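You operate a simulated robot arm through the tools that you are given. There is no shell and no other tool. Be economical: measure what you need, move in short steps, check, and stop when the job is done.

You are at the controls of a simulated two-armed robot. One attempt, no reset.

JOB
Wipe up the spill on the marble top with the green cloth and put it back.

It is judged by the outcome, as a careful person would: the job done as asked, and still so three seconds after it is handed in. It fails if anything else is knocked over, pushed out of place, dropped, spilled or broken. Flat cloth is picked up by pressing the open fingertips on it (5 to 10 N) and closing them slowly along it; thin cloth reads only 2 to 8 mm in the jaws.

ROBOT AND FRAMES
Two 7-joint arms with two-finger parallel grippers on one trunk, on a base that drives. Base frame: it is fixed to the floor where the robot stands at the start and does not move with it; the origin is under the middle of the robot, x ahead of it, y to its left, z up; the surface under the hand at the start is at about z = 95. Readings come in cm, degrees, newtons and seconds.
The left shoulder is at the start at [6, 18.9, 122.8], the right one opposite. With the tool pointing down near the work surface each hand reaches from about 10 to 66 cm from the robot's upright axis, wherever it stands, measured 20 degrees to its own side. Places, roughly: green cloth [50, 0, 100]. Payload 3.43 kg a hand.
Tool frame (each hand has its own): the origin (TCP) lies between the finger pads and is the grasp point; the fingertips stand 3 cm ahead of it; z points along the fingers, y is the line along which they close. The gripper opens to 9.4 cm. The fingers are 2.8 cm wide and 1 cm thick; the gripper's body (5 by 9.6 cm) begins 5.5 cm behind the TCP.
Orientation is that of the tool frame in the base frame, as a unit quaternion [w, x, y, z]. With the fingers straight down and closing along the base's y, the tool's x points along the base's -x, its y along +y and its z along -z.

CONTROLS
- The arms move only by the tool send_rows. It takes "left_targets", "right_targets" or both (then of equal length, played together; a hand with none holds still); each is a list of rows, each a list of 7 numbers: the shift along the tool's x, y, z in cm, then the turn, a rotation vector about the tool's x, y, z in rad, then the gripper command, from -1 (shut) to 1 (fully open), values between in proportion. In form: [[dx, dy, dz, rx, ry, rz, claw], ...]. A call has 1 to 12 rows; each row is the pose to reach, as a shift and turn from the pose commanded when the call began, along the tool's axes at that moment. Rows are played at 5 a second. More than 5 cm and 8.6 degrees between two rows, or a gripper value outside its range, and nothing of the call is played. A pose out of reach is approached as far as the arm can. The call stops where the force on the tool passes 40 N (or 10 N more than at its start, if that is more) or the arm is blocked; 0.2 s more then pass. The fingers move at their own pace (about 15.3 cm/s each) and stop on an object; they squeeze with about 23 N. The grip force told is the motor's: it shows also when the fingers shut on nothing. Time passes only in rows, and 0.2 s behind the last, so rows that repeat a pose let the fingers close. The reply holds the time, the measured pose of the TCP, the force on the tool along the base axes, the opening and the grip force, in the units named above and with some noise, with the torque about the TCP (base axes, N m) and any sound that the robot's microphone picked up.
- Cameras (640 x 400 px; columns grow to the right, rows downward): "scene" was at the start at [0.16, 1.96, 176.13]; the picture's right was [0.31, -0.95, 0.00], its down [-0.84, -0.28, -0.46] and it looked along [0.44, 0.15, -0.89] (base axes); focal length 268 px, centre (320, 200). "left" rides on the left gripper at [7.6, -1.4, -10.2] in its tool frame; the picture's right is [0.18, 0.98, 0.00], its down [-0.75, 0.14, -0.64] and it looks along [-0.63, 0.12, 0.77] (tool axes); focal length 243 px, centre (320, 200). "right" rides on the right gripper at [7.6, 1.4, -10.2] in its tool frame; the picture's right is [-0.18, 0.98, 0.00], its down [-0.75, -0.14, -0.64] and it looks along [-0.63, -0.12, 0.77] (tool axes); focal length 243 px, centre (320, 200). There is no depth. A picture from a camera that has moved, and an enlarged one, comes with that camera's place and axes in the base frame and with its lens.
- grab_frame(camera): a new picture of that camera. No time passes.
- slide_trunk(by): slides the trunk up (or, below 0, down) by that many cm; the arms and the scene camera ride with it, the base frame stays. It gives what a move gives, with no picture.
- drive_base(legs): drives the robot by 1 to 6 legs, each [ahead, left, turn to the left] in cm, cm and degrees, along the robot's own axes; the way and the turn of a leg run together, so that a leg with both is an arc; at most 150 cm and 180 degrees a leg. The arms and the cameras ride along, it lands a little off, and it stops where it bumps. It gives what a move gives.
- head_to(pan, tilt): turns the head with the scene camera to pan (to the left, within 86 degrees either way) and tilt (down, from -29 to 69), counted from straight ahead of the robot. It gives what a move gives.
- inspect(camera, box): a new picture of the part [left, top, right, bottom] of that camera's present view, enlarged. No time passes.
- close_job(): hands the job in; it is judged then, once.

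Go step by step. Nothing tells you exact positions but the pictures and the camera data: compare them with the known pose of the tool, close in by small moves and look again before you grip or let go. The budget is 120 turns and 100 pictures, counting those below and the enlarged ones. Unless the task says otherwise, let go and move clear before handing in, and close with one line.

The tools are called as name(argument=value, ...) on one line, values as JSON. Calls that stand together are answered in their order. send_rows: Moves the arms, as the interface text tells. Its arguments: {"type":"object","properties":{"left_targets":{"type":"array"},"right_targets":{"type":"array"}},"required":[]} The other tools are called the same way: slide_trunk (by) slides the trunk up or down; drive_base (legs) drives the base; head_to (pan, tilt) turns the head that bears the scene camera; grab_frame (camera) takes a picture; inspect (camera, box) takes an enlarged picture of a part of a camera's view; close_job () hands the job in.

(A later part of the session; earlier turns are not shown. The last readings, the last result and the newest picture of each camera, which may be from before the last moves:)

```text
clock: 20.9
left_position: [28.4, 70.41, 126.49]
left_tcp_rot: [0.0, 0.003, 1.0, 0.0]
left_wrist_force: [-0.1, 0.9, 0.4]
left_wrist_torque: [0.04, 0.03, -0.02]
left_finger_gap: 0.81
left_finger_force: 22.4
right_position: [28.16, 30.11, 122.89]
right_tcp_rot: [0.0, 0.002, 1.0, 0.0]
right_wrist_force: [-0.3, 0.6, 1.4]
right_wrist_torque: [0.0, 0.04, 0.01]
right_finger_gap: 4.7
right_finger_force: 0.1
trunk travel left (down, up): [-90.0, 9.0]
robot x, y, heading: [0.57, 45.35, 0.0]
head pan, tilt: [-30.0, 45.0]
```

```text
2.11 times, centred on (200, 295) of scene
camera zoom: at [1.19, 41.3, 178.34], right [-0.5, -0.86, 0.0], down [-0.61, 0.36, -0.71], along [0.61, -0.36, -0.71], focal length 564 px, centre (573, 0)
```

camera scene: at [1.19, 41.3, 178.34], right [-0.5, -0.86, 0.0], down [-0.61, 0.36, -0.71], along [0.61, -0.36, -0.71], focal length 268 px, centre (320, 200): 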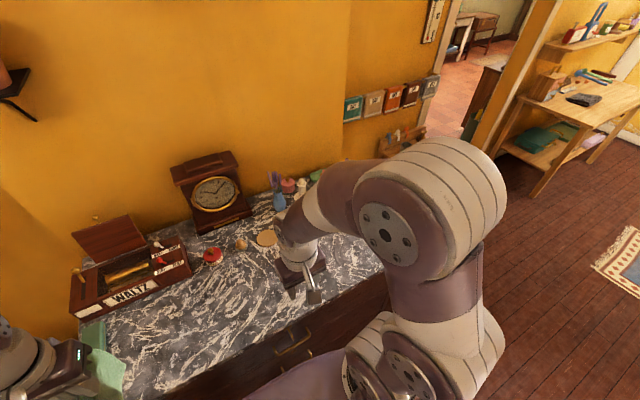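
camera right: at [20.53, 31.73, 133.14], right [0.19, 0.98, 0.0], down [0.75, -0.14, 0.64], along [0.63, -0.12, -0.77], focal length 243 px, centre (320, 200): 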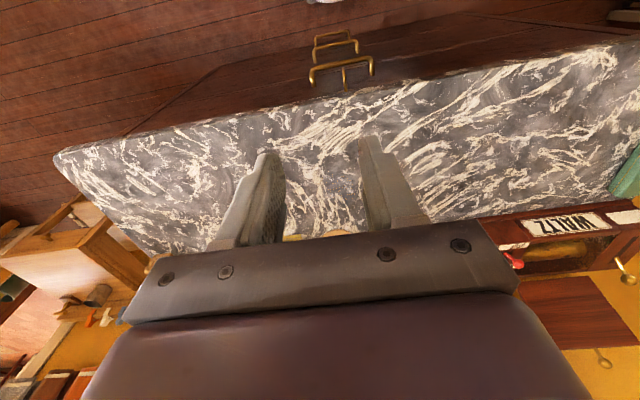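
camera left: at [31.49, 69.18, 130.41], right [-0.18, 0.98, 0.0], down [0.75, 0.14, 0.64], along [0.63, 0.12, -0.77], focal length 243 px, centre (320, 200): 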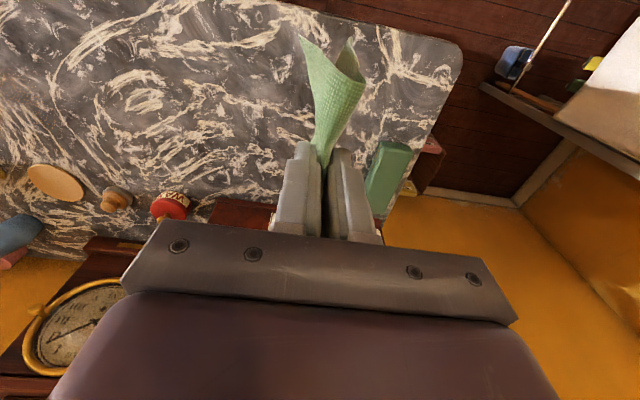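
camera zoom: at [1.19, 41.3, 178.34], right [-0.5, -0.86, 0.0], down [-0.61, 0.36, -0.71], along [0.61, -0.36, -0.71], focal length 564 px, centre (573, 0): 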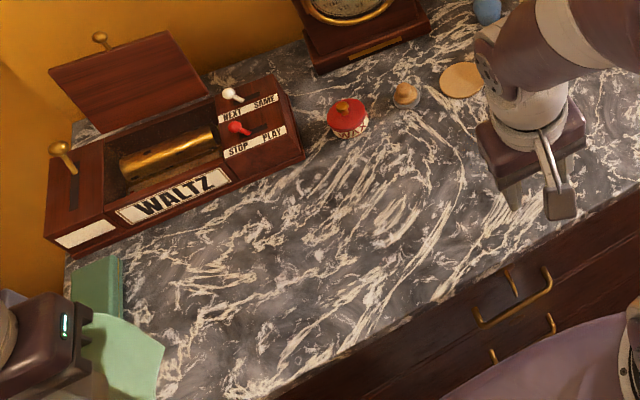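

I'll retry with smaller steps, then take the left hand back to where it saw the sheen to rule that area out properly.

send_rows(right_targets=[[-1, -4, 0, 0, 0, 0, 1], [-2, -8, 1, 0, 0, 0, 1], [-3, -12, 2, 0, 0, 0, 1], [-4, -16, 3, 0, 0, 0, 1], [-4, -20, 3, 0, 0, 0, 1], [-4, -24, 3, 0, 0, 0, 1]])

grab_frame(camera="right")

send_rows(left_targets=[[0, -4, 0, 0, 0, 0, -1], [0, -8, 0, 0, 0, 0, -1], [0, -12, 0, 0, 0, 0, -1], [0, -16, 0, 0, 0, 0, -1], [0, -20, 1, 0, 0, 0, -1], [0, -24, 2, 0, 0, 0, -1], [0, -28, 3, 0, 0, 0, -1], [0, -32, 3.5, 0, 0, 0, -1], [0, -36, 3.5, 0, 0, 0, -1]])

grab_frame(camera="left")

inspect(camera="left", box=[400, 100, 640, 260])

```text
clock: 22.3
left_position: [28.59, 70.35, 126.54]
left_tcp_rot: [0.0, 0.002, 1.0, 0.001]
left_wrist_force: [0.6, 0.6, 0.2]
left_wrist_torque: [0.01, 0.0, -0.04]
left_finger_gap: 0.78
left_finger_force: 22.9
right_position: [32.2, 6.02, 120.06]
right_tcp_rot: [0.0, 0.002, 1.0, 0.002]
right_wrist_force: [-0.1, 0.4, 0.5]
right_wrist_torque: [-0.01, -0.02, 0.0]
right_finger_gap: 9.39
right_finger_force: 0.1
trunk travel left (down, up): [-90.0, 9.0]
robot x, y, heading: [-0.24, 45.21, -0.4]
head pan, tilt: [-30.0, 45.0]
```

```text
60 pictures are left
camera right: at [24.55, 7.47, 130.37], right [0.19, 0.98, 0.0], down [0.75, -0.14, 0.64], along [0.63, -0.12, -0.77], focal length 243 px, centre (320, 200)
```

right: 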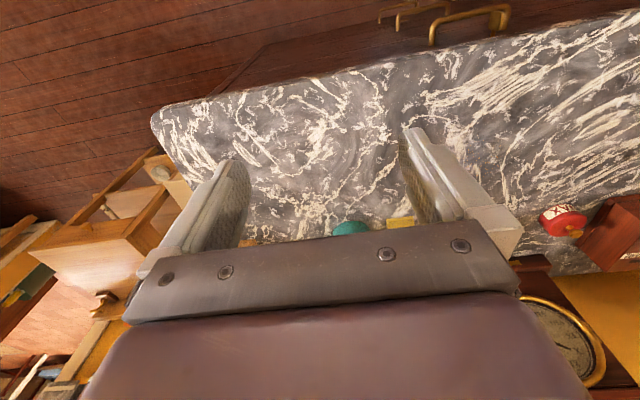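

```text
clock: 24.3
left_position: [28.69, 34.06, 122.52]
left_tcp_rot: [0.001, 0.001, 1.0, 0.001]
left_wrist_force: [-0.2, -0.6, 1.0]
left_wrist_torque: [0.0, -0.01, -0.03]
left_finger_gap: 0.8
left_finger_force: 23.1
right_position: [32.21, 5.9, 120.16]
right_tcp_rot: [0.0, 0.002, 1.0, 0.001]
right_wrist_force: [0.0, -0.1, -0.3]
right_wrist_torque: [0.01, 0.0, 0.03]
right_finger_gap: 9.39
right_finger_force: 0.0
trunk travel left (down, up): [-90.0, 9.0]
robot x, y, heading: [0.31, 45.49, -0.1]
head pan, tilt: [-30.0, 45.0]
```

```text
59 pictures are left
camera left: at [21.12, 32.71, 132.73], right [-0.18, 0.98, 0.0], down [0.75, 0.14, 0.64], along [0.63, 0.12, -0.77], focal length 243 px, centre (320, 200)
```

left: 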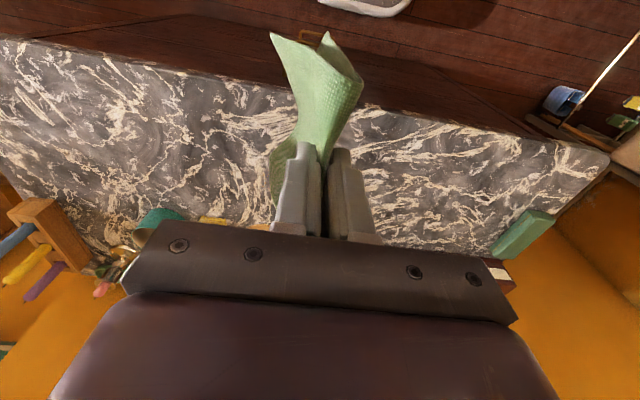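

```text
2.50 times, centred on (520, 180) of left
camera zoom: at [21.12, 32.71, 132.73], right [-0.18, 0.98, 0.0], down [0.75, 0.14, 0.64], along [0.63, 0.12, -0.77], focal length 606 px, centre (-180, 250)
```

zoom: 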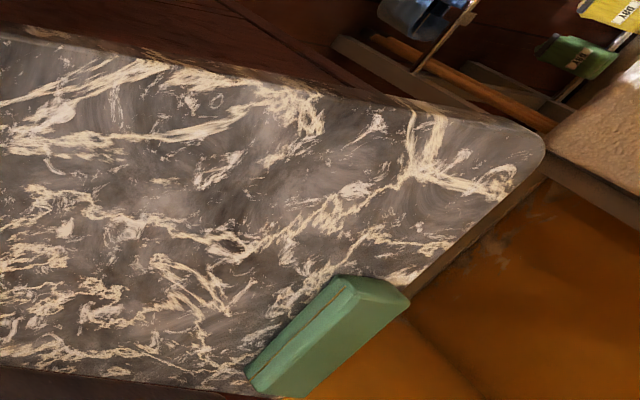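

No brown there now, so that area is ruled out. I'll enlarge the right wrist view around the right half.

inspect(camera="right", box=[140, 60, 440, 250])

inspect(camera="left", box=[0, 30, 300, 260])

```text
2.11 times, centred on (290, 155) of right
camera zoom: at [24.59, 7.49, 130.36], right [0.19, 0.98, 0.0], down [0.75, -0.14, 0.64], along [0.63, -0.12, -0.77], focal length 511 px, centre (383, 295)
```

zoom: 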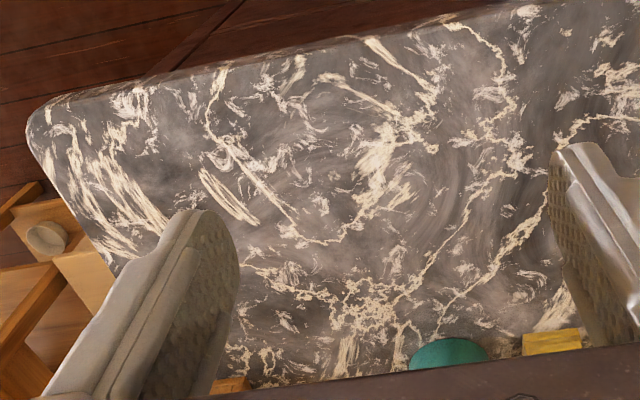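

```text
1.74 times, centred on (150, 145) of left
camera zoom: at [21.12, 32.71, 132.73], right [-0.18, 0.98, 0.0], down [0.75, 0.14, 0.64], along [0.63, 0.12, -0.77], focal length 422 px, centre (616, 296)
```

zoom: 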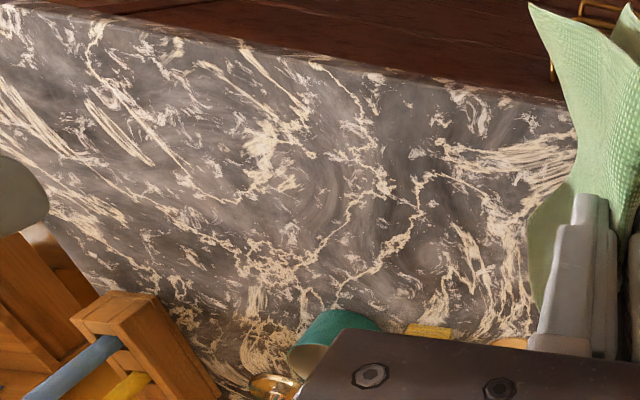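

There's a brownish tint around the brass candlestick and behind the teal pot, near [69, −8]. I'll separate the hands, drive back right, and look closer.

send_rows(left_targets=[[0, 4, -0.5, 0, 0, 0, -1], [0, 8, -1, 0, 0, 0, -1], [0, 12, -1, 0, 0, 0, -1], [0, 16, -1, 0, 0, 0, -1], [0, 20, -1, 0, 0, 0, -1], [0, 24, -1, 0, 0, 0, -1], [0, 28, -1, 0, 0, 0, -1], [0, 32, -1, 0, 0, 0, -1]], right_targets=[[0.5, 0, 0, 0, 0, 0, 1], [1, 2, -0.5, 0, 0, 0, 0.5], [2, 5, -1, 0, 0, 0, 0], [3, 8, -2, 0, 0, 0, 0], [4, 11, -3, 0, 0, 0, 0], [5, 14, -3, 0, 0, 0, 0], [6, 15, -3, 0, 0, 0, 0], [6, 15, -3, 0, 0, 0, 0]])

drive_base(legs=[[0, -45, 0]])

head_to(pan=-2, tilt=45)

grab_frame(camera="scene")

inspect(camera="scene", box=[260, 110, 400, 220])

```text
clock: 26.1
left_position: [28.32, 66.44, 123.57]
left_tcp_rot: [0.0, 0.001, 1.0, 0.0]
left_wrist_force: [-1.0, -0.4, -0.6]
left_wrist_torque: [0.0, -0.02, -0.04]
left_finger_gap: 0.78
left_finger_force: 22.6
right_position: [26.19, 21.08, 122.98]
right_tcp_rot: [0.0, 0.001, 1.0, 0.001]
right_wrist_force: [-0.4, -0.9, 0.3]
right_wrist_torque: [-0.01, 0.03, 0.02]
right_finger_gap: 4.7
right_finger_force: 0.1
trunk travel left (down, up): [-90.0, 9.0]
robot x, y, heading: [0.39, 45.56, -0.2]
head pan, tilt: [-30.0, 45.0]
```

```text
clock: 28.9
left_position: [28.07, 21.22, 123.56]
left_tcp_rot: [-0.001, -0.004, 1.0, -0.001]
left_wrist_force: [0.2, 0.1, 0.1]
left_wrist_torque: [-0.01, 0.0, -0.02]
left_finger_gap: 0.78
left_finger_force: 22.8
right_position: [26.67, -24.0, 123.08]
right_tcp_rot: [0.0, -0.006, 1.0, -0.001]
right_wrist_force: [0.3, 0.3, 0.4]
right_wrist_torque: [-0.01, 0.01, 0.01]
right_finger_gap: 4.7
right_finger_force: 0.1
trunk travel left (down, up): [-90.0, 9.0]
robot x, y, heading: [0.19, -0.35, 0.7]
head pan, tilt: [-30.0, 45.0]
```

```text
clock: 29.8
left_position: [28.06, 21.18, 123.62]
left_tcp_rot: [0.0, -0.005, 1.0, 0.0]
left_wrist_force: [0.2, 0.9, -0.2]
left_wrist_torque: [0.03, 0.0, 0.0]
left_finger_gap: 0.78
left_finger_force: 23.1
right_position: [26.6, -24.18, 122.89]
right_tcp_rot: [0.0, -0.005, 1.0, 0.001]
right_wrist_force: [-0.5, -0.8, 0.0]
right_wrist_torque: [0.02, 0.03, 0.01]
right_finger_gap: 4.7
right_finger_force: 0.1
trunk travel left (down, up): [-90.0, 9.0]
robot x, y, heading: [0.22, -0.34, 0.6]
head pan, tilt: [-2.0, 45.0]
```

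```text
55 pictures are left
camera scene: at [2.43, -0.55, 178.34], right [-0.03, -1.0, 0.0], down [-0.71, 0.02, -0.71], along [0.71, -0.02, -0.71], focal length 268 px, centre (320, 200)
```

scene: 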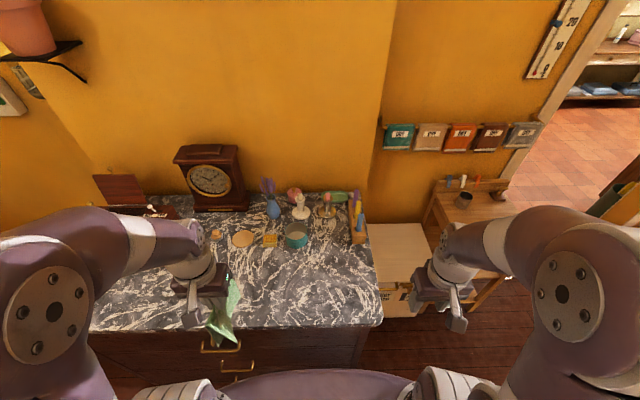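

```text
3.64 times, centred on (330, 165) of scene
camera zoom: at [2.43, -0.55, 178.34], right [-0.03, -1.0, 0.0], down [-0.71, 0.02, -0.71], along [0.71, -0.02, -0.71], focal length 974 px, centre (284, 327)
```

zoom: 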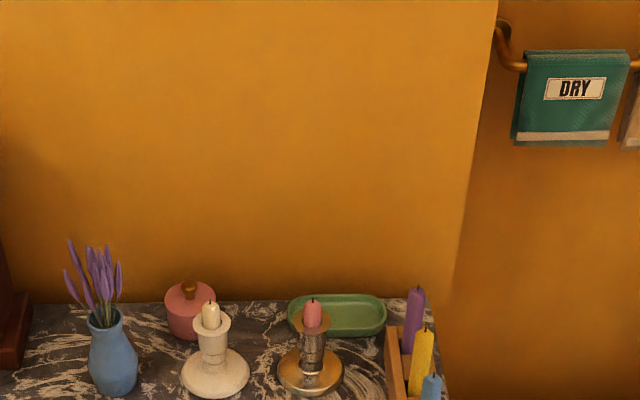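

inspect(camera="scene", box=[270, 190, 390, 270])

inspect(camera="scene", box=[220, 190, 390, 330])

```text
5.00 times, centred on (330, 230) of scene
camera zoom: at [2.43, -0.55, 178.34], right [-0.03, -1.0, 0.0], down [-0.71, 0.02, -0.71], along [0.71, -0.02, -0.71], focal length 1339 px, centre (270, 50)
```

zoom: 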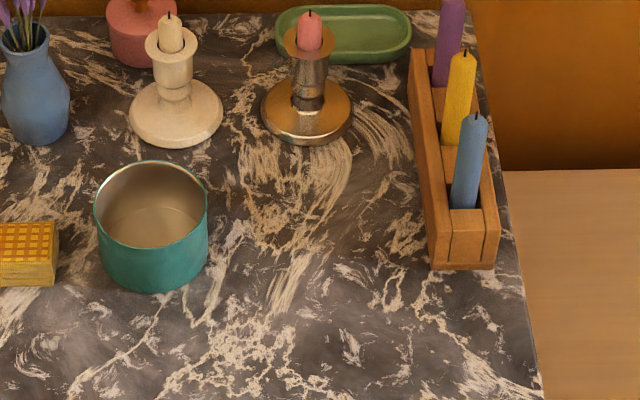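

```text
2.86 times, centred on (305, 260) of scene
camera zoom: at [2.43, -0.55, 178.34], right [-0.03, -1.0, 0.0], down [-0.71, 0.02, -0.71], along [0.71, -0.02, -0.71], focal length 765 px, centre (363, 29)
```

zoom: 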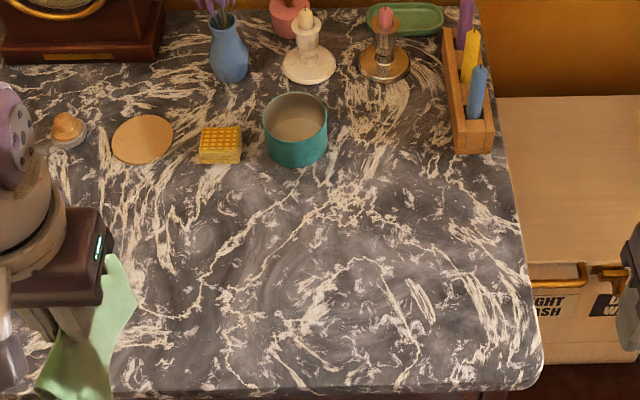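

The marble right of the teal pot looks tinted tan, around [58–76, −8…1]. I'll bring the right wrist camera closer to check.

inspect(camera="scene", box=[300, 200, 370, 260])

send_rows(right_targets=[[-4, 1, 0, 0, 0, 0, 1], [-8, 2, 0, 0, 0, 0, 1], [-12, 4, 0, 0, 0, 0, 1], [-16, 6, 0, 0, 0, 0, 1], [-20, 8, 0, 0, 0, 0, 1], [-24, 10, 0, 0, 0, 0, 1], [-26, 12, 0, 0, 0, 0, 1]])

grab_frame(camera="right")

```text
6.67 times, centred on (335, 230) of scene
camera zoom: at [2.43, -0.55, 178.34], right [-0.03, -1.0, 0.0], down [-0.71, 0.02, -0.71], along [0.71, -0.02, -0.71], focal length 1786 px, centre (220, 0)
```

zoom: 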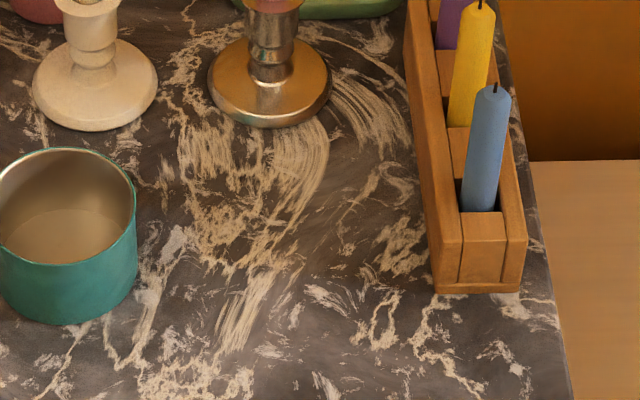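

```text
clock: 31.4
left_position: [28.27, 21.19, 123.5]
left_tcp_rot: [0.0, -0.006, 1.0, -0.001]
left_wrist_force: [0.0, 0.6, -0.4]
left_wrist_torque: [0.02, -0.03, -0.04]
left_finger_gap: 0.78
left_finger_force: 22.9
right_position: [52.46, -11.9, 122.66]
right_tcp_rot: [0.0, -0.006, 1.0, 0.0]
right_wrist_force: [0.4, 0.0, -0.3]
right_wrist_torque: [-0.02, 0.0, 0.0]
right_finger_gap: 9.37
right_finger_force: 0.0
right hand out of reach, approached as far as the arm can: row 7
trunk travel left (down, up): [-90.0, 9.0]
robot x, y, heading: [0.16, -0.43, 0.6]
head pan, tilt: [-2.0, 45.0]
```

```text
50 pictures are left
camera right: at [44.88, -10.5, 132.76], right [0.17, 0.98, 0.0], down [0.76, -0.13, 0.64], along [0.63, -0.11, -0.77], focal length 243 px, centre (320, 200)
```

right: 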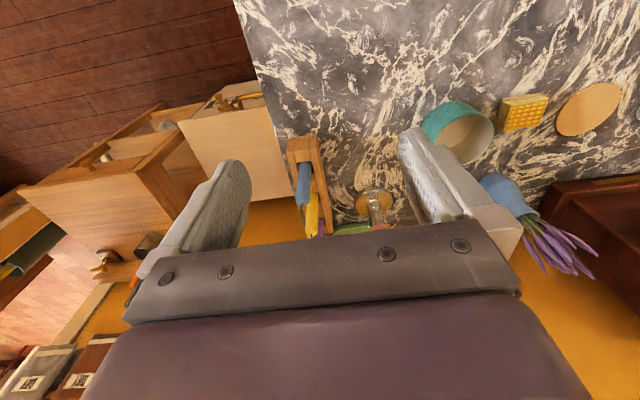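

inspect(camera="right", box=[300, 60, 440, 230])

inspect(camera="right", box=[330, 130, 420, 200])

```text
2.35 times, centred on (370, 145) of right
camera zoom: at [44.88, -10.5, 132.76], right [0.17, 0.98, 0.0], down [0.76, -0.13, 0.64], along [0.63, -0.11, -0.77], focal length 571 px, centre (202, 329)
```

zoom: 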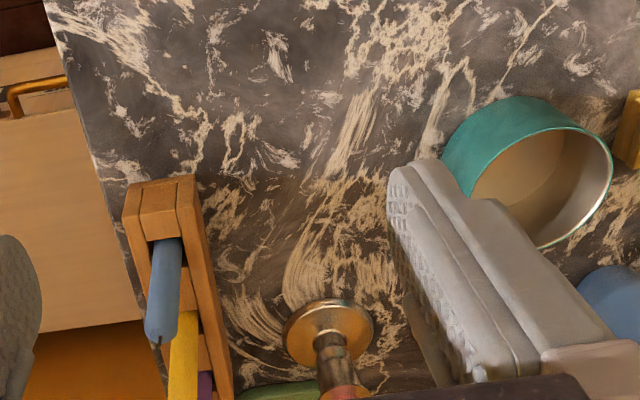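

```text
5.71 times, centred on (375, 165) of right
camera zoom: at [44.88, -10.5, 132.76], right [0.17, 0.98, 0.0], down [0.76, -0.13, 0.64], along [0.63, -0.11, -0.77], focal length 1386 px, centre (6, 400)
```

zoom: 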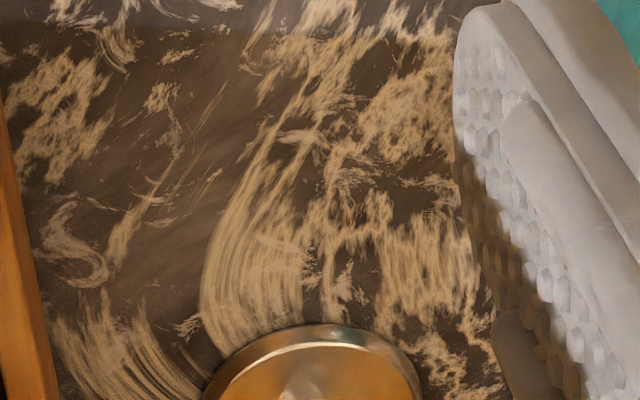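

The tint turns out to be shadow and bounce light near the orange wall, because shadows fall toward +y. I'll look again at the tan "coaster" at [65, 28], since that could be the spill.

inspect(camera="right", box=[530, 60, 640, 150])

inspect(camera="scene", box=[200, 215, 290, 265])

```text
4.44 times, centred on (585, 105) of right
camera zoom: at [44.88, -10.5, 132.76], right [0.17, 0.98, 0.0], down [0.76, -0.13, 0.64], along [0.63, -0.11, -0.77], focal length 1078 px, centre (-858, 622)
```

zoom: 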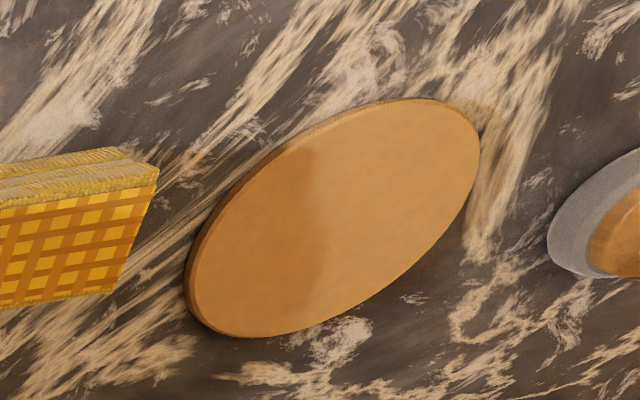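

```text
7.11 times, centred on (245, 240) of scene
camera zoom: at [2.65, -0.42, 178.34], right [-0.02, -1.0, 0.0], down [-0.71, 0.02, -0.71], along [0.71, -0.02, -0.71], focal length 1905 px, centre (853, -84)
```

zoom: 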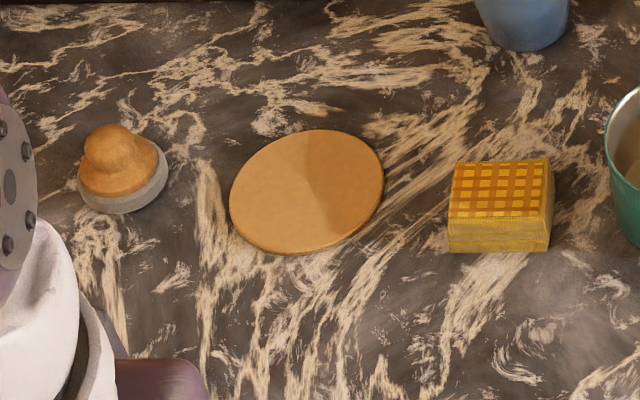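

It's a real coaster. The spill is probably clear and shows only in a glint, so I'll pull the right hand back, move the left hand left and tilt its camera to look along the marble toward the light.

send_rows(left_targets=[[0, 4, 0, 0, 0, 0, -1], [0, 8, 0, 0, 0, 0, -1], [0, 12, 0, 0, 0, 0, -1], [0, 16, 0, 0.14, 0, 0, -1], [0, 20, 0, 0.28, 0, 0, -1], [0, 24, 0, 0.42, 0, 0, -1], [0, 28, 0, 0.56, 0, 0, -1], [0, 30, 0, 0.65, 0, 0, -1]], right_targets=[[4, -1, 0, 0, 0, 0, 1], [8, -3, 0, 0, 0, 0, 0.5], [12, -5, 0, 0, 0, 0, 0], [16, -7, 0, 0, 0, 0, 0], [20, -9, 0, 0, 0, 0, 0], [24, -11, 0, 0, 0, 0, 0], [26, -12, 0, 0, 0, 0, 0], [26, -12, 0, 0, 0, 0, 0]])

grab_frame(camera="left")

```text
clock: 33.2
left_position: [24.36, 40.38, 112.17]
left_tcp_rot: [0.008, -0.007, 0.952, -0.305]
left_wrist_force: [-0.7, -0.2, 0.4]
left_wrist_torque: [0.04, 0.0, -0.02]
left_finger_gap: 0.31
left_finger_force: 23.1
left hand out of reach, approached as far as the arm can: row 5, 6, 7, 8
right_position: [26.47, -24.07, 122.21]
right_tcp_rot: [0.0, -0.005, 1.0, 0.0]
right_wrist_force: [0.3, -0.4, -1.1]
right_wrist_torque: [0.0, 0.01, 0.01]
right_finger_gap: 4.7
right_finger_force: 0.1
trunk travel left (down, up): [-90.0, 9.0]
robot x, y, heading: [0.39, -0.39, 0.6]
head pan, tilt: [-2.0, 45.0]
```

```text
45 pictures are left
camera left: at [16.63, 45.08, 121.19], right [-0.19, 0.8, -0.57], down [0.74, 0.5, 0.45], along [0.64, -0.34, -0.69], focal length 243 px, centre (320, 200)
```

left: 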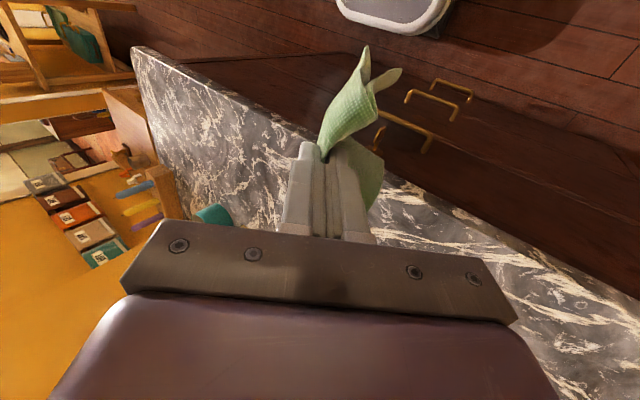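

inspect(camera="left", box=[380, 180, 640, 400])

inspect(camera="left", box=[120, 40, 320, 240])

```text
1.82 times, centred on (510, 290) of left
camera zoom: at [16.63, 45.08, 121.19], right [-0.19, 0.8, -0.57], down [0.74, 0.5, 0.45], along [0.64, -0.34, -0.69], focal length 441 px, centre (-26, 36)
```

zoom: 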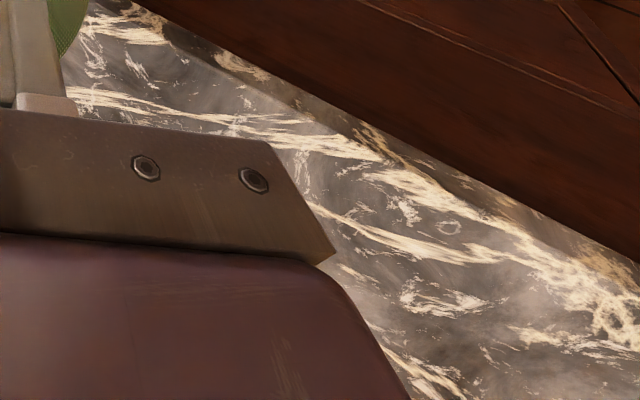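

```text
2.00 times, centred on (220, 140) of left
camera zoom: at [16.63, 45.08, 121.19], right [-0.19, 0.8, -0.57], down [0.74, 0.5, 0.45], along [0.64, -0.34, -0.69], focal length 485 px, centre (520, 320)
```

zoom: 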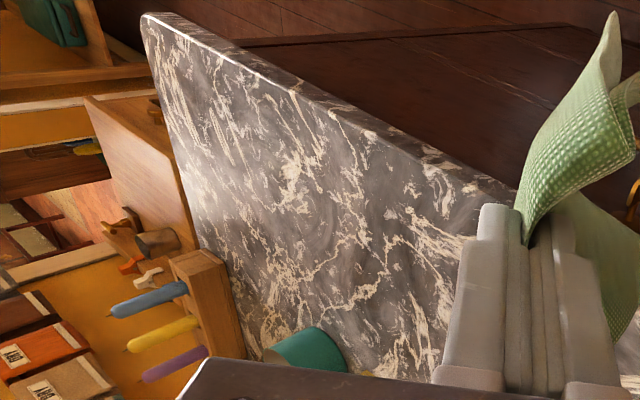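

I see a faint milky haze near [42, 61] that shows up in several views. I'll straighten the left hand, drive left again and look closely there.

send_rows(left_targets=[[0, -2.5, 1.8, -0.14, 0, 0, -1], [0, -5, 3.5, -0.28, 0, 0, -1], [0, -7.5, 5.3, -0.42, 0, 0, -1], [0, -10, 7, -0.56, 0, 0, -1], [0, -12.2, 8.7, -0.65, 0, 0, -1], [0, -12.2, 8.7, -0.65, 0, 0, -1]])

drive_base(legs=[[0, 45, 0]])

grab_frame(camera="left")

```text
clock: 34.6
left_position: [24.47, 25.15, 112.72]
left_tcp_rot: [0.001, -0.005, 1.0, 0.001]
left_wrist_force: [0.3, 0.2, 0.2]
left_wrist_torque: [-0.02, 0.0, 0.04]
left_finger_gap: 0.35
left_finger_force: 23.0
left hand out of reach, approached as far as the arm can: row 5
right_position: [26.4, -24.01, 122.32]
right_tcp_rot: [0.0, -0.005, 1.0, -0.001]
right_wrist_force: [0.2, 0.3, 0.4]
right_wrist_torque: [0.0, 0.0, 0.01]
right_finger_gap: 4.72
right_finger_force: 0.1
trunk travel left (down, up): [-90.0, 9.0]
robot x, y, heading: [0.04, -0.02, 0.4]
head pan, tilt: [-2.0, 45.0]
```

```text
clock: 37.3
left_position: [24.05, 70.39, 112.66]
left_tcp_rot: [0.0, -0.005, 1.0, 0.0]
left_wrist_force: [0.4, -0.3, -0.4]
left_wrist_torque: [-0.06, 0.02, 0.02]
left_finger_gap: 0.33
left_finger_force: 23.1
right_position: [25.83, 21.16, 122.3]
right_tcp_rot: [0.0, -0.004, 1.0, 0.001]
right_wrist_force: [-0.3, -0.5, 0.5]
right_wrist_torque: [0.04, 0.01, -0.04]
right_finger_gap: 4.7
right_finger_force: 0.1
trunk travel left (down, up): [-90.0, 9.0]
robot x, y, heading: [-0.44, 45.65, 0.4]
head pan, tilt: [-2.0, 45.0]
```

```text
42 pictures are left
camera left: at [16.55, 68.95, 122.87], right [-0.19, 0.98, 0.0], down [0.75, 0.15, 0.64], along [0.63, 0.12, -0.77], focal length 243 px, centre (320, 200)
```

left: 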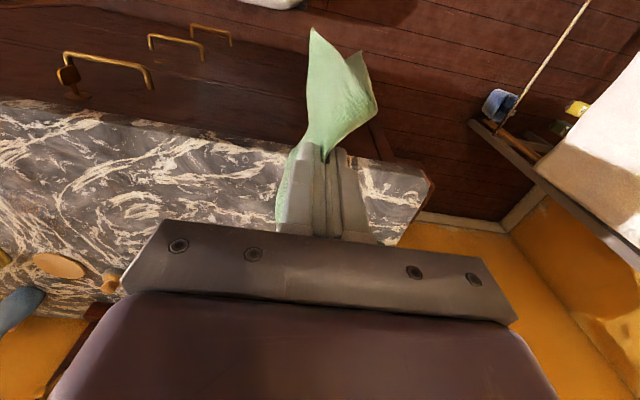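

head_to(pan=22, tilt=58)

inspect(camera="scene", box=[240, 110, 400, 230])

inspect(camera="scene", box=[270, 140, 350, 200])

```text
clock: 38.2
left_position: [24.1, 70.47, 112.69]
left_tcp_rot: [0.0, -0.004, 1.0, 0.0]
left_wrist_force: [0.2, -0.8, -1.1]
left_wrist_torque: [0.01, -0.01, -0.01]
left_finger_gap: 0.33
left_finger_force: 22.7
right_position: [25.77, 21.3, 122.25]
right_tcp_rot: [0.0, -0.004, 1.0, 0.0]
right_wrist_force: [0.0, -1.5, 0.1]
right_wrist_torque: [-0.01, 0.03, -0.03]
right_finger_gap: 4.72
right_finger_force: 0.1
trunk travel left (down, up): [-90.0, 9.0]
robot x, y, heading: [-0.19, 45.28, 0.6]
head pan, tilt: [22.0, 58.0]
```

```text
3.33 times, centred on (320, 170) of scene
camera zoom: at [0.24, 47.79, 176.64], right [0.38, -0.92, 0.0], down [-0.78, -0.32, -0.53], along [0.49, 0.2, -0.85], focal length 893 px, centre (320, 300)
```

zoom: 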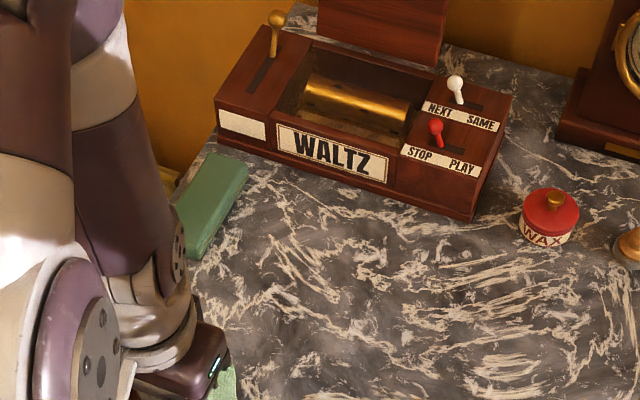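

```text
6.67 times, centred on (310, 170) of scene
camera zoom: at [0.24, 47.79, 176.64], right [0.38, -0.92, 0.0], down [-0.78, -0.32, -0.53], along [0.49, 0.2, -0.85], focal length 1786 px, centre (387, 400)
```

zoom: 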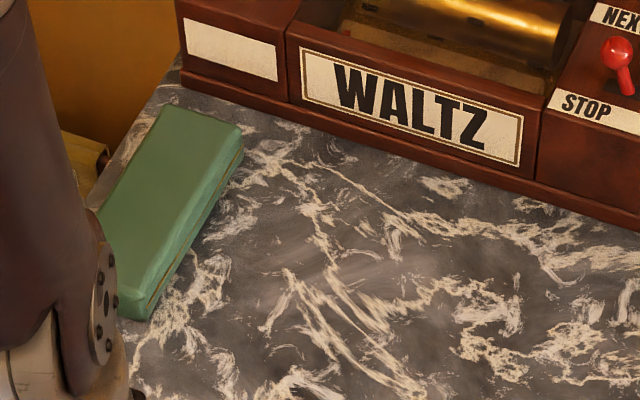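

Nothing there at high magnification. The tinted marble by the brass candlestick is still the best candidate, so I'll go back and magnify it strongly for edges that a shadow wouldn't explain.

drive_base(legs=[[0, -45, 0]])

head_to(pan=-2, tilt=50)

grab_frame(camera="scene")

inspect(camera="scene", box=[260, 160, 380, 240])

inspect(camera="scene", box=[310, 170, 350, 210])

```text
clock: 40.9
left_position: [24.55, 26.35, 112.65]
left_tcp_rot: [0.0, -0.009, 1.0, -0.001]
left_wrist_force: [0.4, 0.9, -0.3]
left_wrist_torque: [-0.03, 0.0, 0.01]
left_finger_gap: 0.32
left_finger_force: 22.8
right_position: [26.63, -22.86, 122.35]
right_tcp_rot: [0.0, -0.009, 1.0, -0.001]
right_wrist_force: [0.3, -0.9, 0.1]
right_wrist_torque: [-0.01, 0.0, 0.01]
right_finger_gap: 4.69
right_finger_force: 0.0
trunk travel left (down, up): [-90.0, 9.0]
robot x, y, heading: [0.51, 0.74, 0.8]
head pan, tilt: [22.0, 58.0]
```

```text
clock: 41.8
left_position: [24.51, 26.13, 112.58]
left_tcp_rot: [0.0, -0.009, 1.0, 0.0]
left_wrist_force: [-0.1, 0.8, -1.0]
left_wrist_torque: [-0.05, 0.01, 0.01]
left_finger_gap: 0.32
left_finger_force: 23.4
right_position: [26.62, -23.05, 122.28]
right_tcp_rot: [0.0, -0.009, 1.0, -0.001]
right_wrist_force: [-0.3, 0.3, -0.4]
right_wrist_torque: [0.0, 0.03, 0.01]
right_finger_gap: 4.69
right_finger_force: 0.1
trunk travel left (down, up): [-90.0, 9.0]
robot x, y, heading: [0.39, 0.75, 0.9]
head pan, tilt: [-2.0, 50.0]
```

```text
39 pictures are left
camera scene: at [2.16, 0.42, 177.65], right [-0.02, -1.0, 0.0], down [-0.77, 0.01, -0.64], along [0.64, -0.01, -0.77], focal length 268 px, centre (320, 200)
```

scene: 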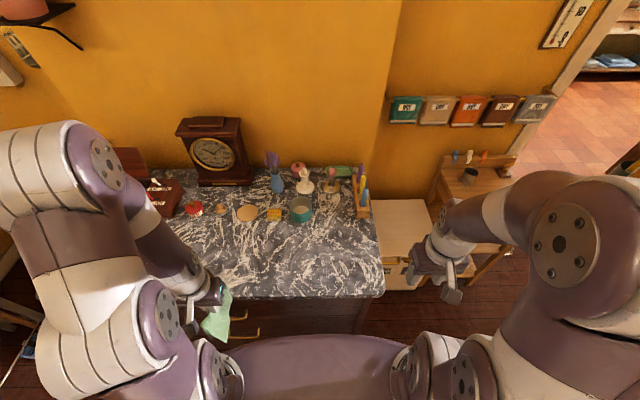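

```text
5.00 times, centred on (320, 200) of scene
camera zoom: at [2.16, 0.42, 177.65], right [-0.02, -1.0, 0.0], down [-0.77, 0.01, -0.64], along [0.64, -0.01, -0.77], focal length 1339 px, centre (320, 200)
```

zoom: 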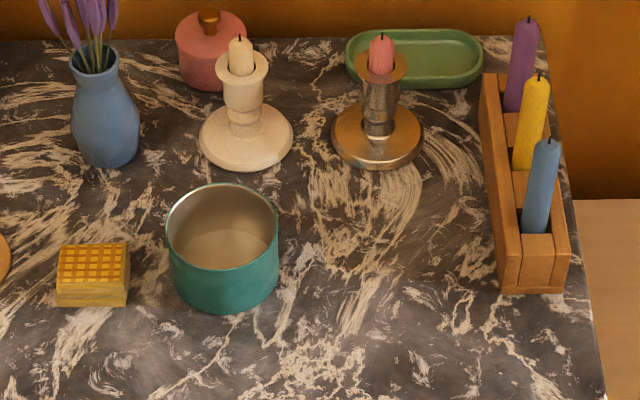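

```text
10.00 times, centred on (330, 190) of scene
camera zoom: at [2.16, 0.42, 177.65], right [-0.02, -1.0, 0.0], down [-0.77, 0.01, -0.64], along [0.64, -0.01, -0.77], focal length 2678 px, centre (220, 300)
```

zoom: 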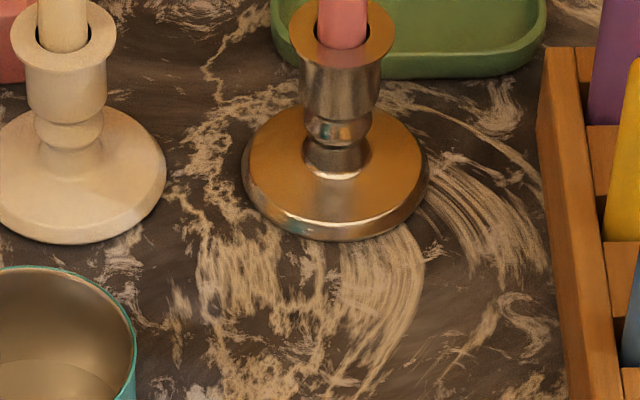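

I can't tell spill from shadow at these steep angles. I'll back off 30 cm and lower the trunk so the scene camera sees the marble at a low angle, where a wet film should reflect.

drive_base(legs=[[-30, 0, 0]])

slide_trunk(by=-45)

head_to(pan=5, tilt=22)

grab_frame(camera="scene")

```text
clock: 43.8
left_position: [-5.74, 25.65, 112.55]
left_tcp_rot: [-0.001, -0.004, 1.0, 0.0]
left_wrist_force: [0.2, -0.4, 0.2]
left_wrist_torque: [-0.04, -0.02, 0.01]
left_finger_gap: 0.34
left_finger_force: 22.7
right_position: [-3.94, -23.61, 122.13]
right_tcp_rot: [-0.001, -0.004, 1.0, 0.0]
right_wrist_force: [-0.1, 0.2, 0.4]
right_wrist_torque: [0.03, 0.01, -0.01]
right_finger_gap: 4.69
right_finger_force: 0.0
trunk travel left (down, up): [-90.0, 9.0]
robot x, y, heading: [-29.96, 0.11, 0.7]
head pan, tilt: [-2.0, 50.0]
```

```text
refused: -45 is not a number from -40 to 40
```

```text
clock: 44.8
left_position: [-5.85, 25.5, 112.58]
left_tcp_rot: [0.0, -0.005, 1.0, 0.0]
left_wrist_force: [0.7, 0.5, -0.5]
left_wrist_torque: [-0.06, -0.02, 0.0]
left_finger_gap: 0.36
left_finger_force: 23.0
right_position: [-4.06, -23.66, 122.34]
right_tcp_rot: [0.0, -0.005, 1.0, 0.0]
right_wrist_force: [0.0, 0.2, -0.1]
right_wrist_torque: [0.02, 0.0, 0.01]
right_finger_gap: 4.72
right_finger_force: 0.0
trunk travel left (down, up): [-90.0, 9.0]
robot x, y, heading: [-30.54, 0.34, 0.7]
head pan, tilt: [5.0, 22.0]
```

```text
36 pictures are left
camera scene: at [-26.85, 1.12, 181.88], right [0.1, -1.0, 0.0], down [-0.37, -0.04, -0.93], along [0.92, 0.09, -0.38], focal length 268 px, centre (320, 200)
```

scene: 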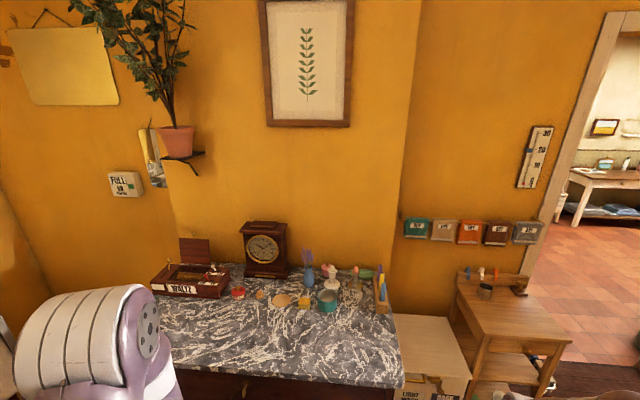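

slide_trunk(by=-40)

grab_frame(camera="scene")

```text
clock: 48.6
left_position: [-5.88, 25.59, 72.69]
left_tcp_rot: [0.0, -0.004, 1.0, 0.0]
left_wrist_force: [-0.4, 0.2, 0.1]
left_wrist_torque: [-0.03, 0.04, 0.02]
left_finger_gap: 0.33
left_finger_force: 23.1
right_position: [-4.08, -23.63, 82.18]
right_tcp_rot: [0.0, -0.005, 1.0, -0.001]
right_wrist_force: [-0.2, -0.2, 1.1]
right_wrist_torque: [0.01, -0.02, 0.02]
right_finger_gap: 4.67
right_finger_force: 0.1
trunk travel left (down, up): [-50.0, 49.0]
robot x, y, heading: [-30.13, 0.36, 0.6]
head pan, tilt: [5.0, 22.0]
```

```text
35 pictures are left
camera scene: at [-26.85, 1.12, 141.89], right [0.1, -1.0, 0.0], down [-0.37, -0.04, -0.93], along [0.92, 0.09, -0.37], focal length 268 px, centre (320, 200)
```

scene: 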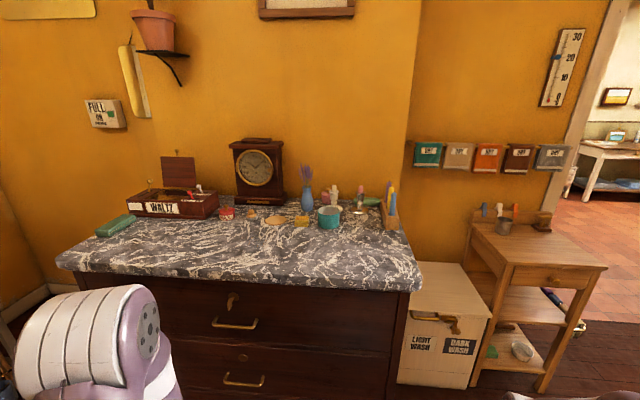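

inspect(camera="scene", box=[230, 195, 430, 295])

inspect(camera="scene", box=[50, 195, 250, 295])

```text
3.20 times, centred on (330, 245) of scene
camera zoom: at [-26.85, 1.12, 141.89], right [0.1, -1.0, 0.0], down [-0.37, -0.04, -0.93], along [0.92, 0.09, -0.37], focal length 857 px, centre (288, 56)
```

zoom: 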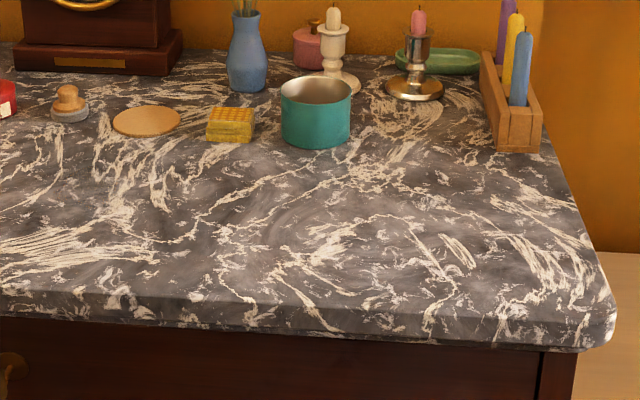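

```text
3.20 times, centred on (150, 245) of scene
camera zoom: at [-26.85, 1.12, 141.89], right [0.1, -1.0, 0.0], down [-0.37, -0.04, -0.93], along [0.92, 0.09, -0.37], focal length 857 px, centre (864, 56)
```

zoom: 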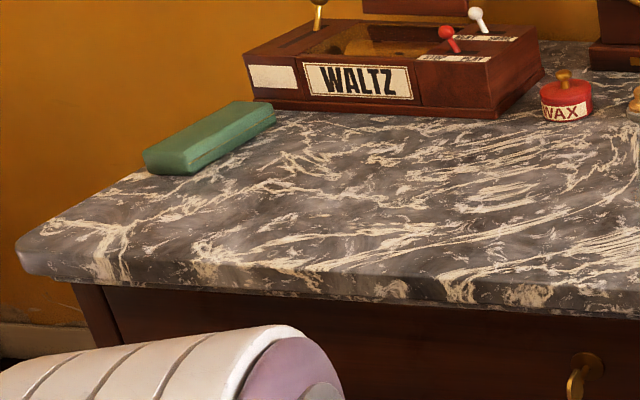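

In this low view the veins between pot and brass candlestick look distinctly tan, unlike the cream ones beside them. I'll magnify that spot.

inspect(camera="scene", box=[330, 205, 400, 250])

inspect(camera="scene", box=[250, 200, 330, 250])

```text
8.89 times, centred on (365, 228) of scene
camera zoom: at [-26.85, 1.12, 141.89], right [0.1, -1.0, 0.0], down [-0.37, -0.04, -0.93], along [0.92, 0.09, -0.37], focal length 2381 px, centre (-80, -44)
```

zoom: 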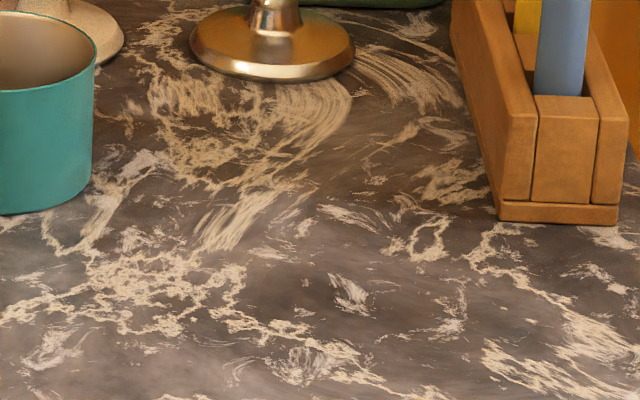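

```text
8.00 times, centred on (290, 225) of scene
camera zoom: at [-26.85, 1.12, 141.89], right [0.1, -1.0, 0.0], down [-0.37, -0.04, -0.93], along [0.92, 0.09, -0.37], focal length 2143 px, centre (560, 0)
```

zoom: 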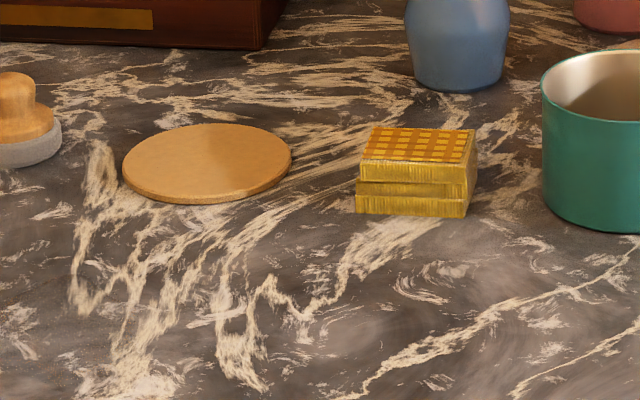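

There's a real brown patch between the pot, the brass candlestick and the candle box: about x 60–75, y −12…2. The marble left of the pot is plain grey. It's beyond reach from here, so I'll raise the trunk and look down to see how close the base can get.

slide_trunk(by=40)

head_to(pan=-10, tilt=69)

grab_frame(camera="scene")

```text
clock: 52.4
left_position: [-5.87, 25.63, 112.6]
left_tcp_rot: [-0.001, -0.004, 1.0, 0.0]
left_wrist_force: [0.3, -0.3, 0.1]
left_wrist_torque: [0.0, 0.04, 0.02]
left_finger_gap: 0.34
left_finger_force: 22.6
right_position: [-4.07, -23.66, 122.36]
right_tcp_rot: [0.0, -0.004, 1.0, 0.001]
right_wrist_force: [1.2, -0.2, 0.0]
right_wrist_torque: [0.03, -0.01, -0.02]
right_finger_gap: 4.71
right_finger_force: 0.1
trunk travel left (down, up): [-90.0, 9.0]
robot x, y, heading: [-30.14, 0.18, 0.4]
head pan, tilt: [5.0, 22.0]
```

```text
clock: 53.6
left_position: [-5.8, 25.53, 112.7]
left_tcp_rot: [0.0, -0.005, 1.0, 0.0]
left_wrist_force: [-0.4, 0.4, -0.3]
left_wrist_torque: [0.0, -0.01, -0.06]
left_finger_gap: 0.33
left_finger_force: 23.3
right_position: [-4.22, -23.58, 122.27]
right_tcp_rot: [0.001, -0.005, 1.0, 0.001]
right_wrist_force: [0.4, 0.3, -0.6]
right_wrist_torque: [0.02, 0.04, -0.03]
right_finger_gap: 4.71
right_finger_force: 0.0
trunk travel left (down, up): [-90.0, 9.0]
robot x, y, heading: [-29.84, 0.67, 0.3]
head pan, tilt: [-10.0, 68.8]
```

```text
30 pictures are left
camera scene: at [-30.56, -0.69, 175.46], right [-0.16, -0.99, 0.0], down [-0.92, 0.15, -0.36], along [0.36, -0.06, -0.93], focal length 268 px, centre (320, 200)
```

scene: 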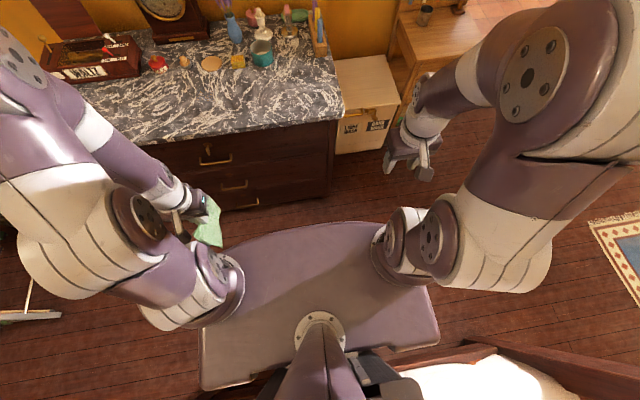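

The patch is about 70 cm ahead, so I'll stand a little to the right and tilt the hand forward for reach. First I raise the cloth, then drive right and ahead.

send_rows(left_targets=[[0, 0, -4, 0, 0, 0, -1], [0, 0, -8, 0, 0, 0, -1], [0, 0, -12, 0, 0, 0, -1], [0, 0, -15, 0, 0, 0, -1]])

drive_base(legs=[[0, -22, 0], [30, 0, 0]])

drive_base(legs=[[5, 0, 0]])

grab_frame(camera="left")

```text
clock: 54.6
left_position: [-5.89, 25.51, 127.72]
left_tcp_rot: [0.0, -0.004, 1.0, 0.0]
left_wrist_force: [-0.4, 0.3, 0.0]
left_wrist_torque: [-0.01, -0.01, -0.01]
left_finger_gap: 0.34
left_finger_force: 23.5
right_position: [-4.16, -23.68, 122.42]
right_tcp_rot: [0.001, -0.004, 1.0, 0.0]
right_wrist_force: [0.1, -0.9, 0.3]
right_wrist_torque: [0.02, 0.0, 0.02]
right_finger_gap: 4.72
right_finger_force: 0.1
trunk travel left (down, up): [-90.0, 9.0]
robot x, y, heading: [-30.23, 0.74, 0.3]
head pan, tilt: [-10.0, 68.8]
```

```text
clock: 57.9
left_position: [24.59, 3.53, 127.69]
left_tcp_rot: [0.001, -0.006, 1.0, 0.0]
left_wrist_force: [-0.7, 0.2, -1.0]
left_wrist_torque: [0.0, 0.02, 0.05]
left_finger_gap: 0.32
left_finger_force: 22.7
right_position: [26.49, -45.48, 122.37]
right_tcp_rot: [0.0, -0.006, 1.0, 0.0]
right_wrist_force: [-0.9, 0.5, 0.1]
right_wrist_torque: [-0.01, -0.05, -0.03]
right_finger_gap: 4.68
right_finger_force: 0.1
trunk travel left (down, up): [-90.0, 9.0]
robot x, y, heading: [0.24, -21.76, 0.7]
head pan, tilt: [-10.0, 68.8]
```

```text
clock: 58.9
left_position: [29.08, 3.68, 127.71]
left_tcp_rot: [0.003, -0.007, 1.0, -0.001]
left_wrist_force: [-0.6, -0.7, 0.8]
left_wrist_torque: [-0.02, -0.1, -0.02]
left_finger_gap: 0.32
left_finger_force: 22.5
right_position: [31.15, -45.53, 122.4]
right_tcp_rot: [0.004, -0.008, 1.0, -0.001]
right_wrist_force: [-0.8, 1.2, 0.9]
right_wrist_torque: [0.01, -0.02, 0.01]
right_finger_gap: 4.69
right_finger_force: 0.0
trunk travel left (down, up): [-90.0, 9.0]
robot x, y, heading: [5.65, -21.43, 1.0]
head pan, tilt: [-10.0, 68.8]
```

```text
29 pictures are left
camera left: at [21.52, 2.18, 137.89], right [-0.2, 0.98, 0.0], down [0.75, 0.15, 0.65], along [0.63, 0.13, -0.76], focal length 243 px, centre (320, 200)
```

left: 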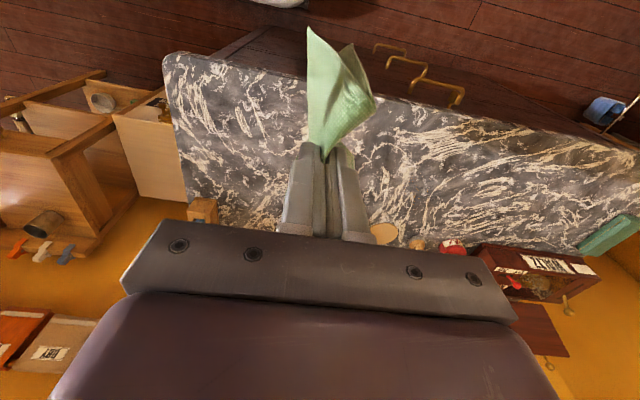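

No bump. I'll go another 5 cm ahead.

drive_base(legs=[[5, 0, -0.8]])

head_to(pan=10, tilt=55)

grab_frame(camera="scene")

```text
clock: 59.8
left_position: [34.55, 3.35, 127.6]
left_tcp_rot: [0.002, 0.0, 1.0, 0.0]
left_wrist_force: [-0.7, -0.3, 0.1]
left_wrist_torque: [-0.02, -0.04, 0.05]
left_finger_gap: 0.32
left_finger_force: 23.3
right_position: [35.98, -45.76, 122.42]
right_tcp_rot: [0.003, -0.001, 1.0, 0.0]
right_wrist_force: [-0.7, -1.0, 0.1]
right_wrist_torque: [-0.02, -0.03, 0.01]
right_finger_gap: 4.67
right_finger_force: 0.0
trunk travel left (down, up): [-90.0, 9.0]
robot x, y, heading: [10.66, -21.72, -0.0]
head pan, tilt: [-10.0, 68.8]
```

```text
clock: 60.6
left_position: [35.33, 3.35, 127.54]
left_tcp_rot: [0.0, -0.002, 1.0, 0.0]
left_wrist_force: [-0.9, 0.0, -0.4]
left_wrist_torque: [0.0, 0.03, 0.01]
left_finger_gap: 0.29
left_finger_force: 22.7
right_position: [36.69, -45.65, 122.16]
right_tcp_rot: [-0.001, 0.0, 1.0, 0.001]
right_wrist_force: [-0.2, 0.3, 0.6]
right_wrist_torque: [-0.01, 0.01, -0.02]
right_finger_gap: 4.68
right_finger_force: 0.0
trunk travel left (down, up): [-90.0, 9.0]
robot x, y, heading: [10.39, -21.42, 0.2]
head pan, tilt: [10.0, 55.0]
```

```text
28 pictures are left
camera scene: at [12.03, -20.39, 177.0], right [0.17, -0.98, 0.0], down [-0.81, -0.14, -0.57], along [0.56, 0.1, -0.82], focal length 268 px, centre (320, 200)
```

scene: 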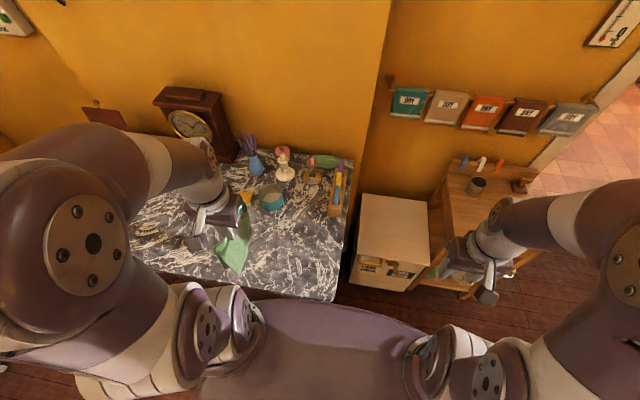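

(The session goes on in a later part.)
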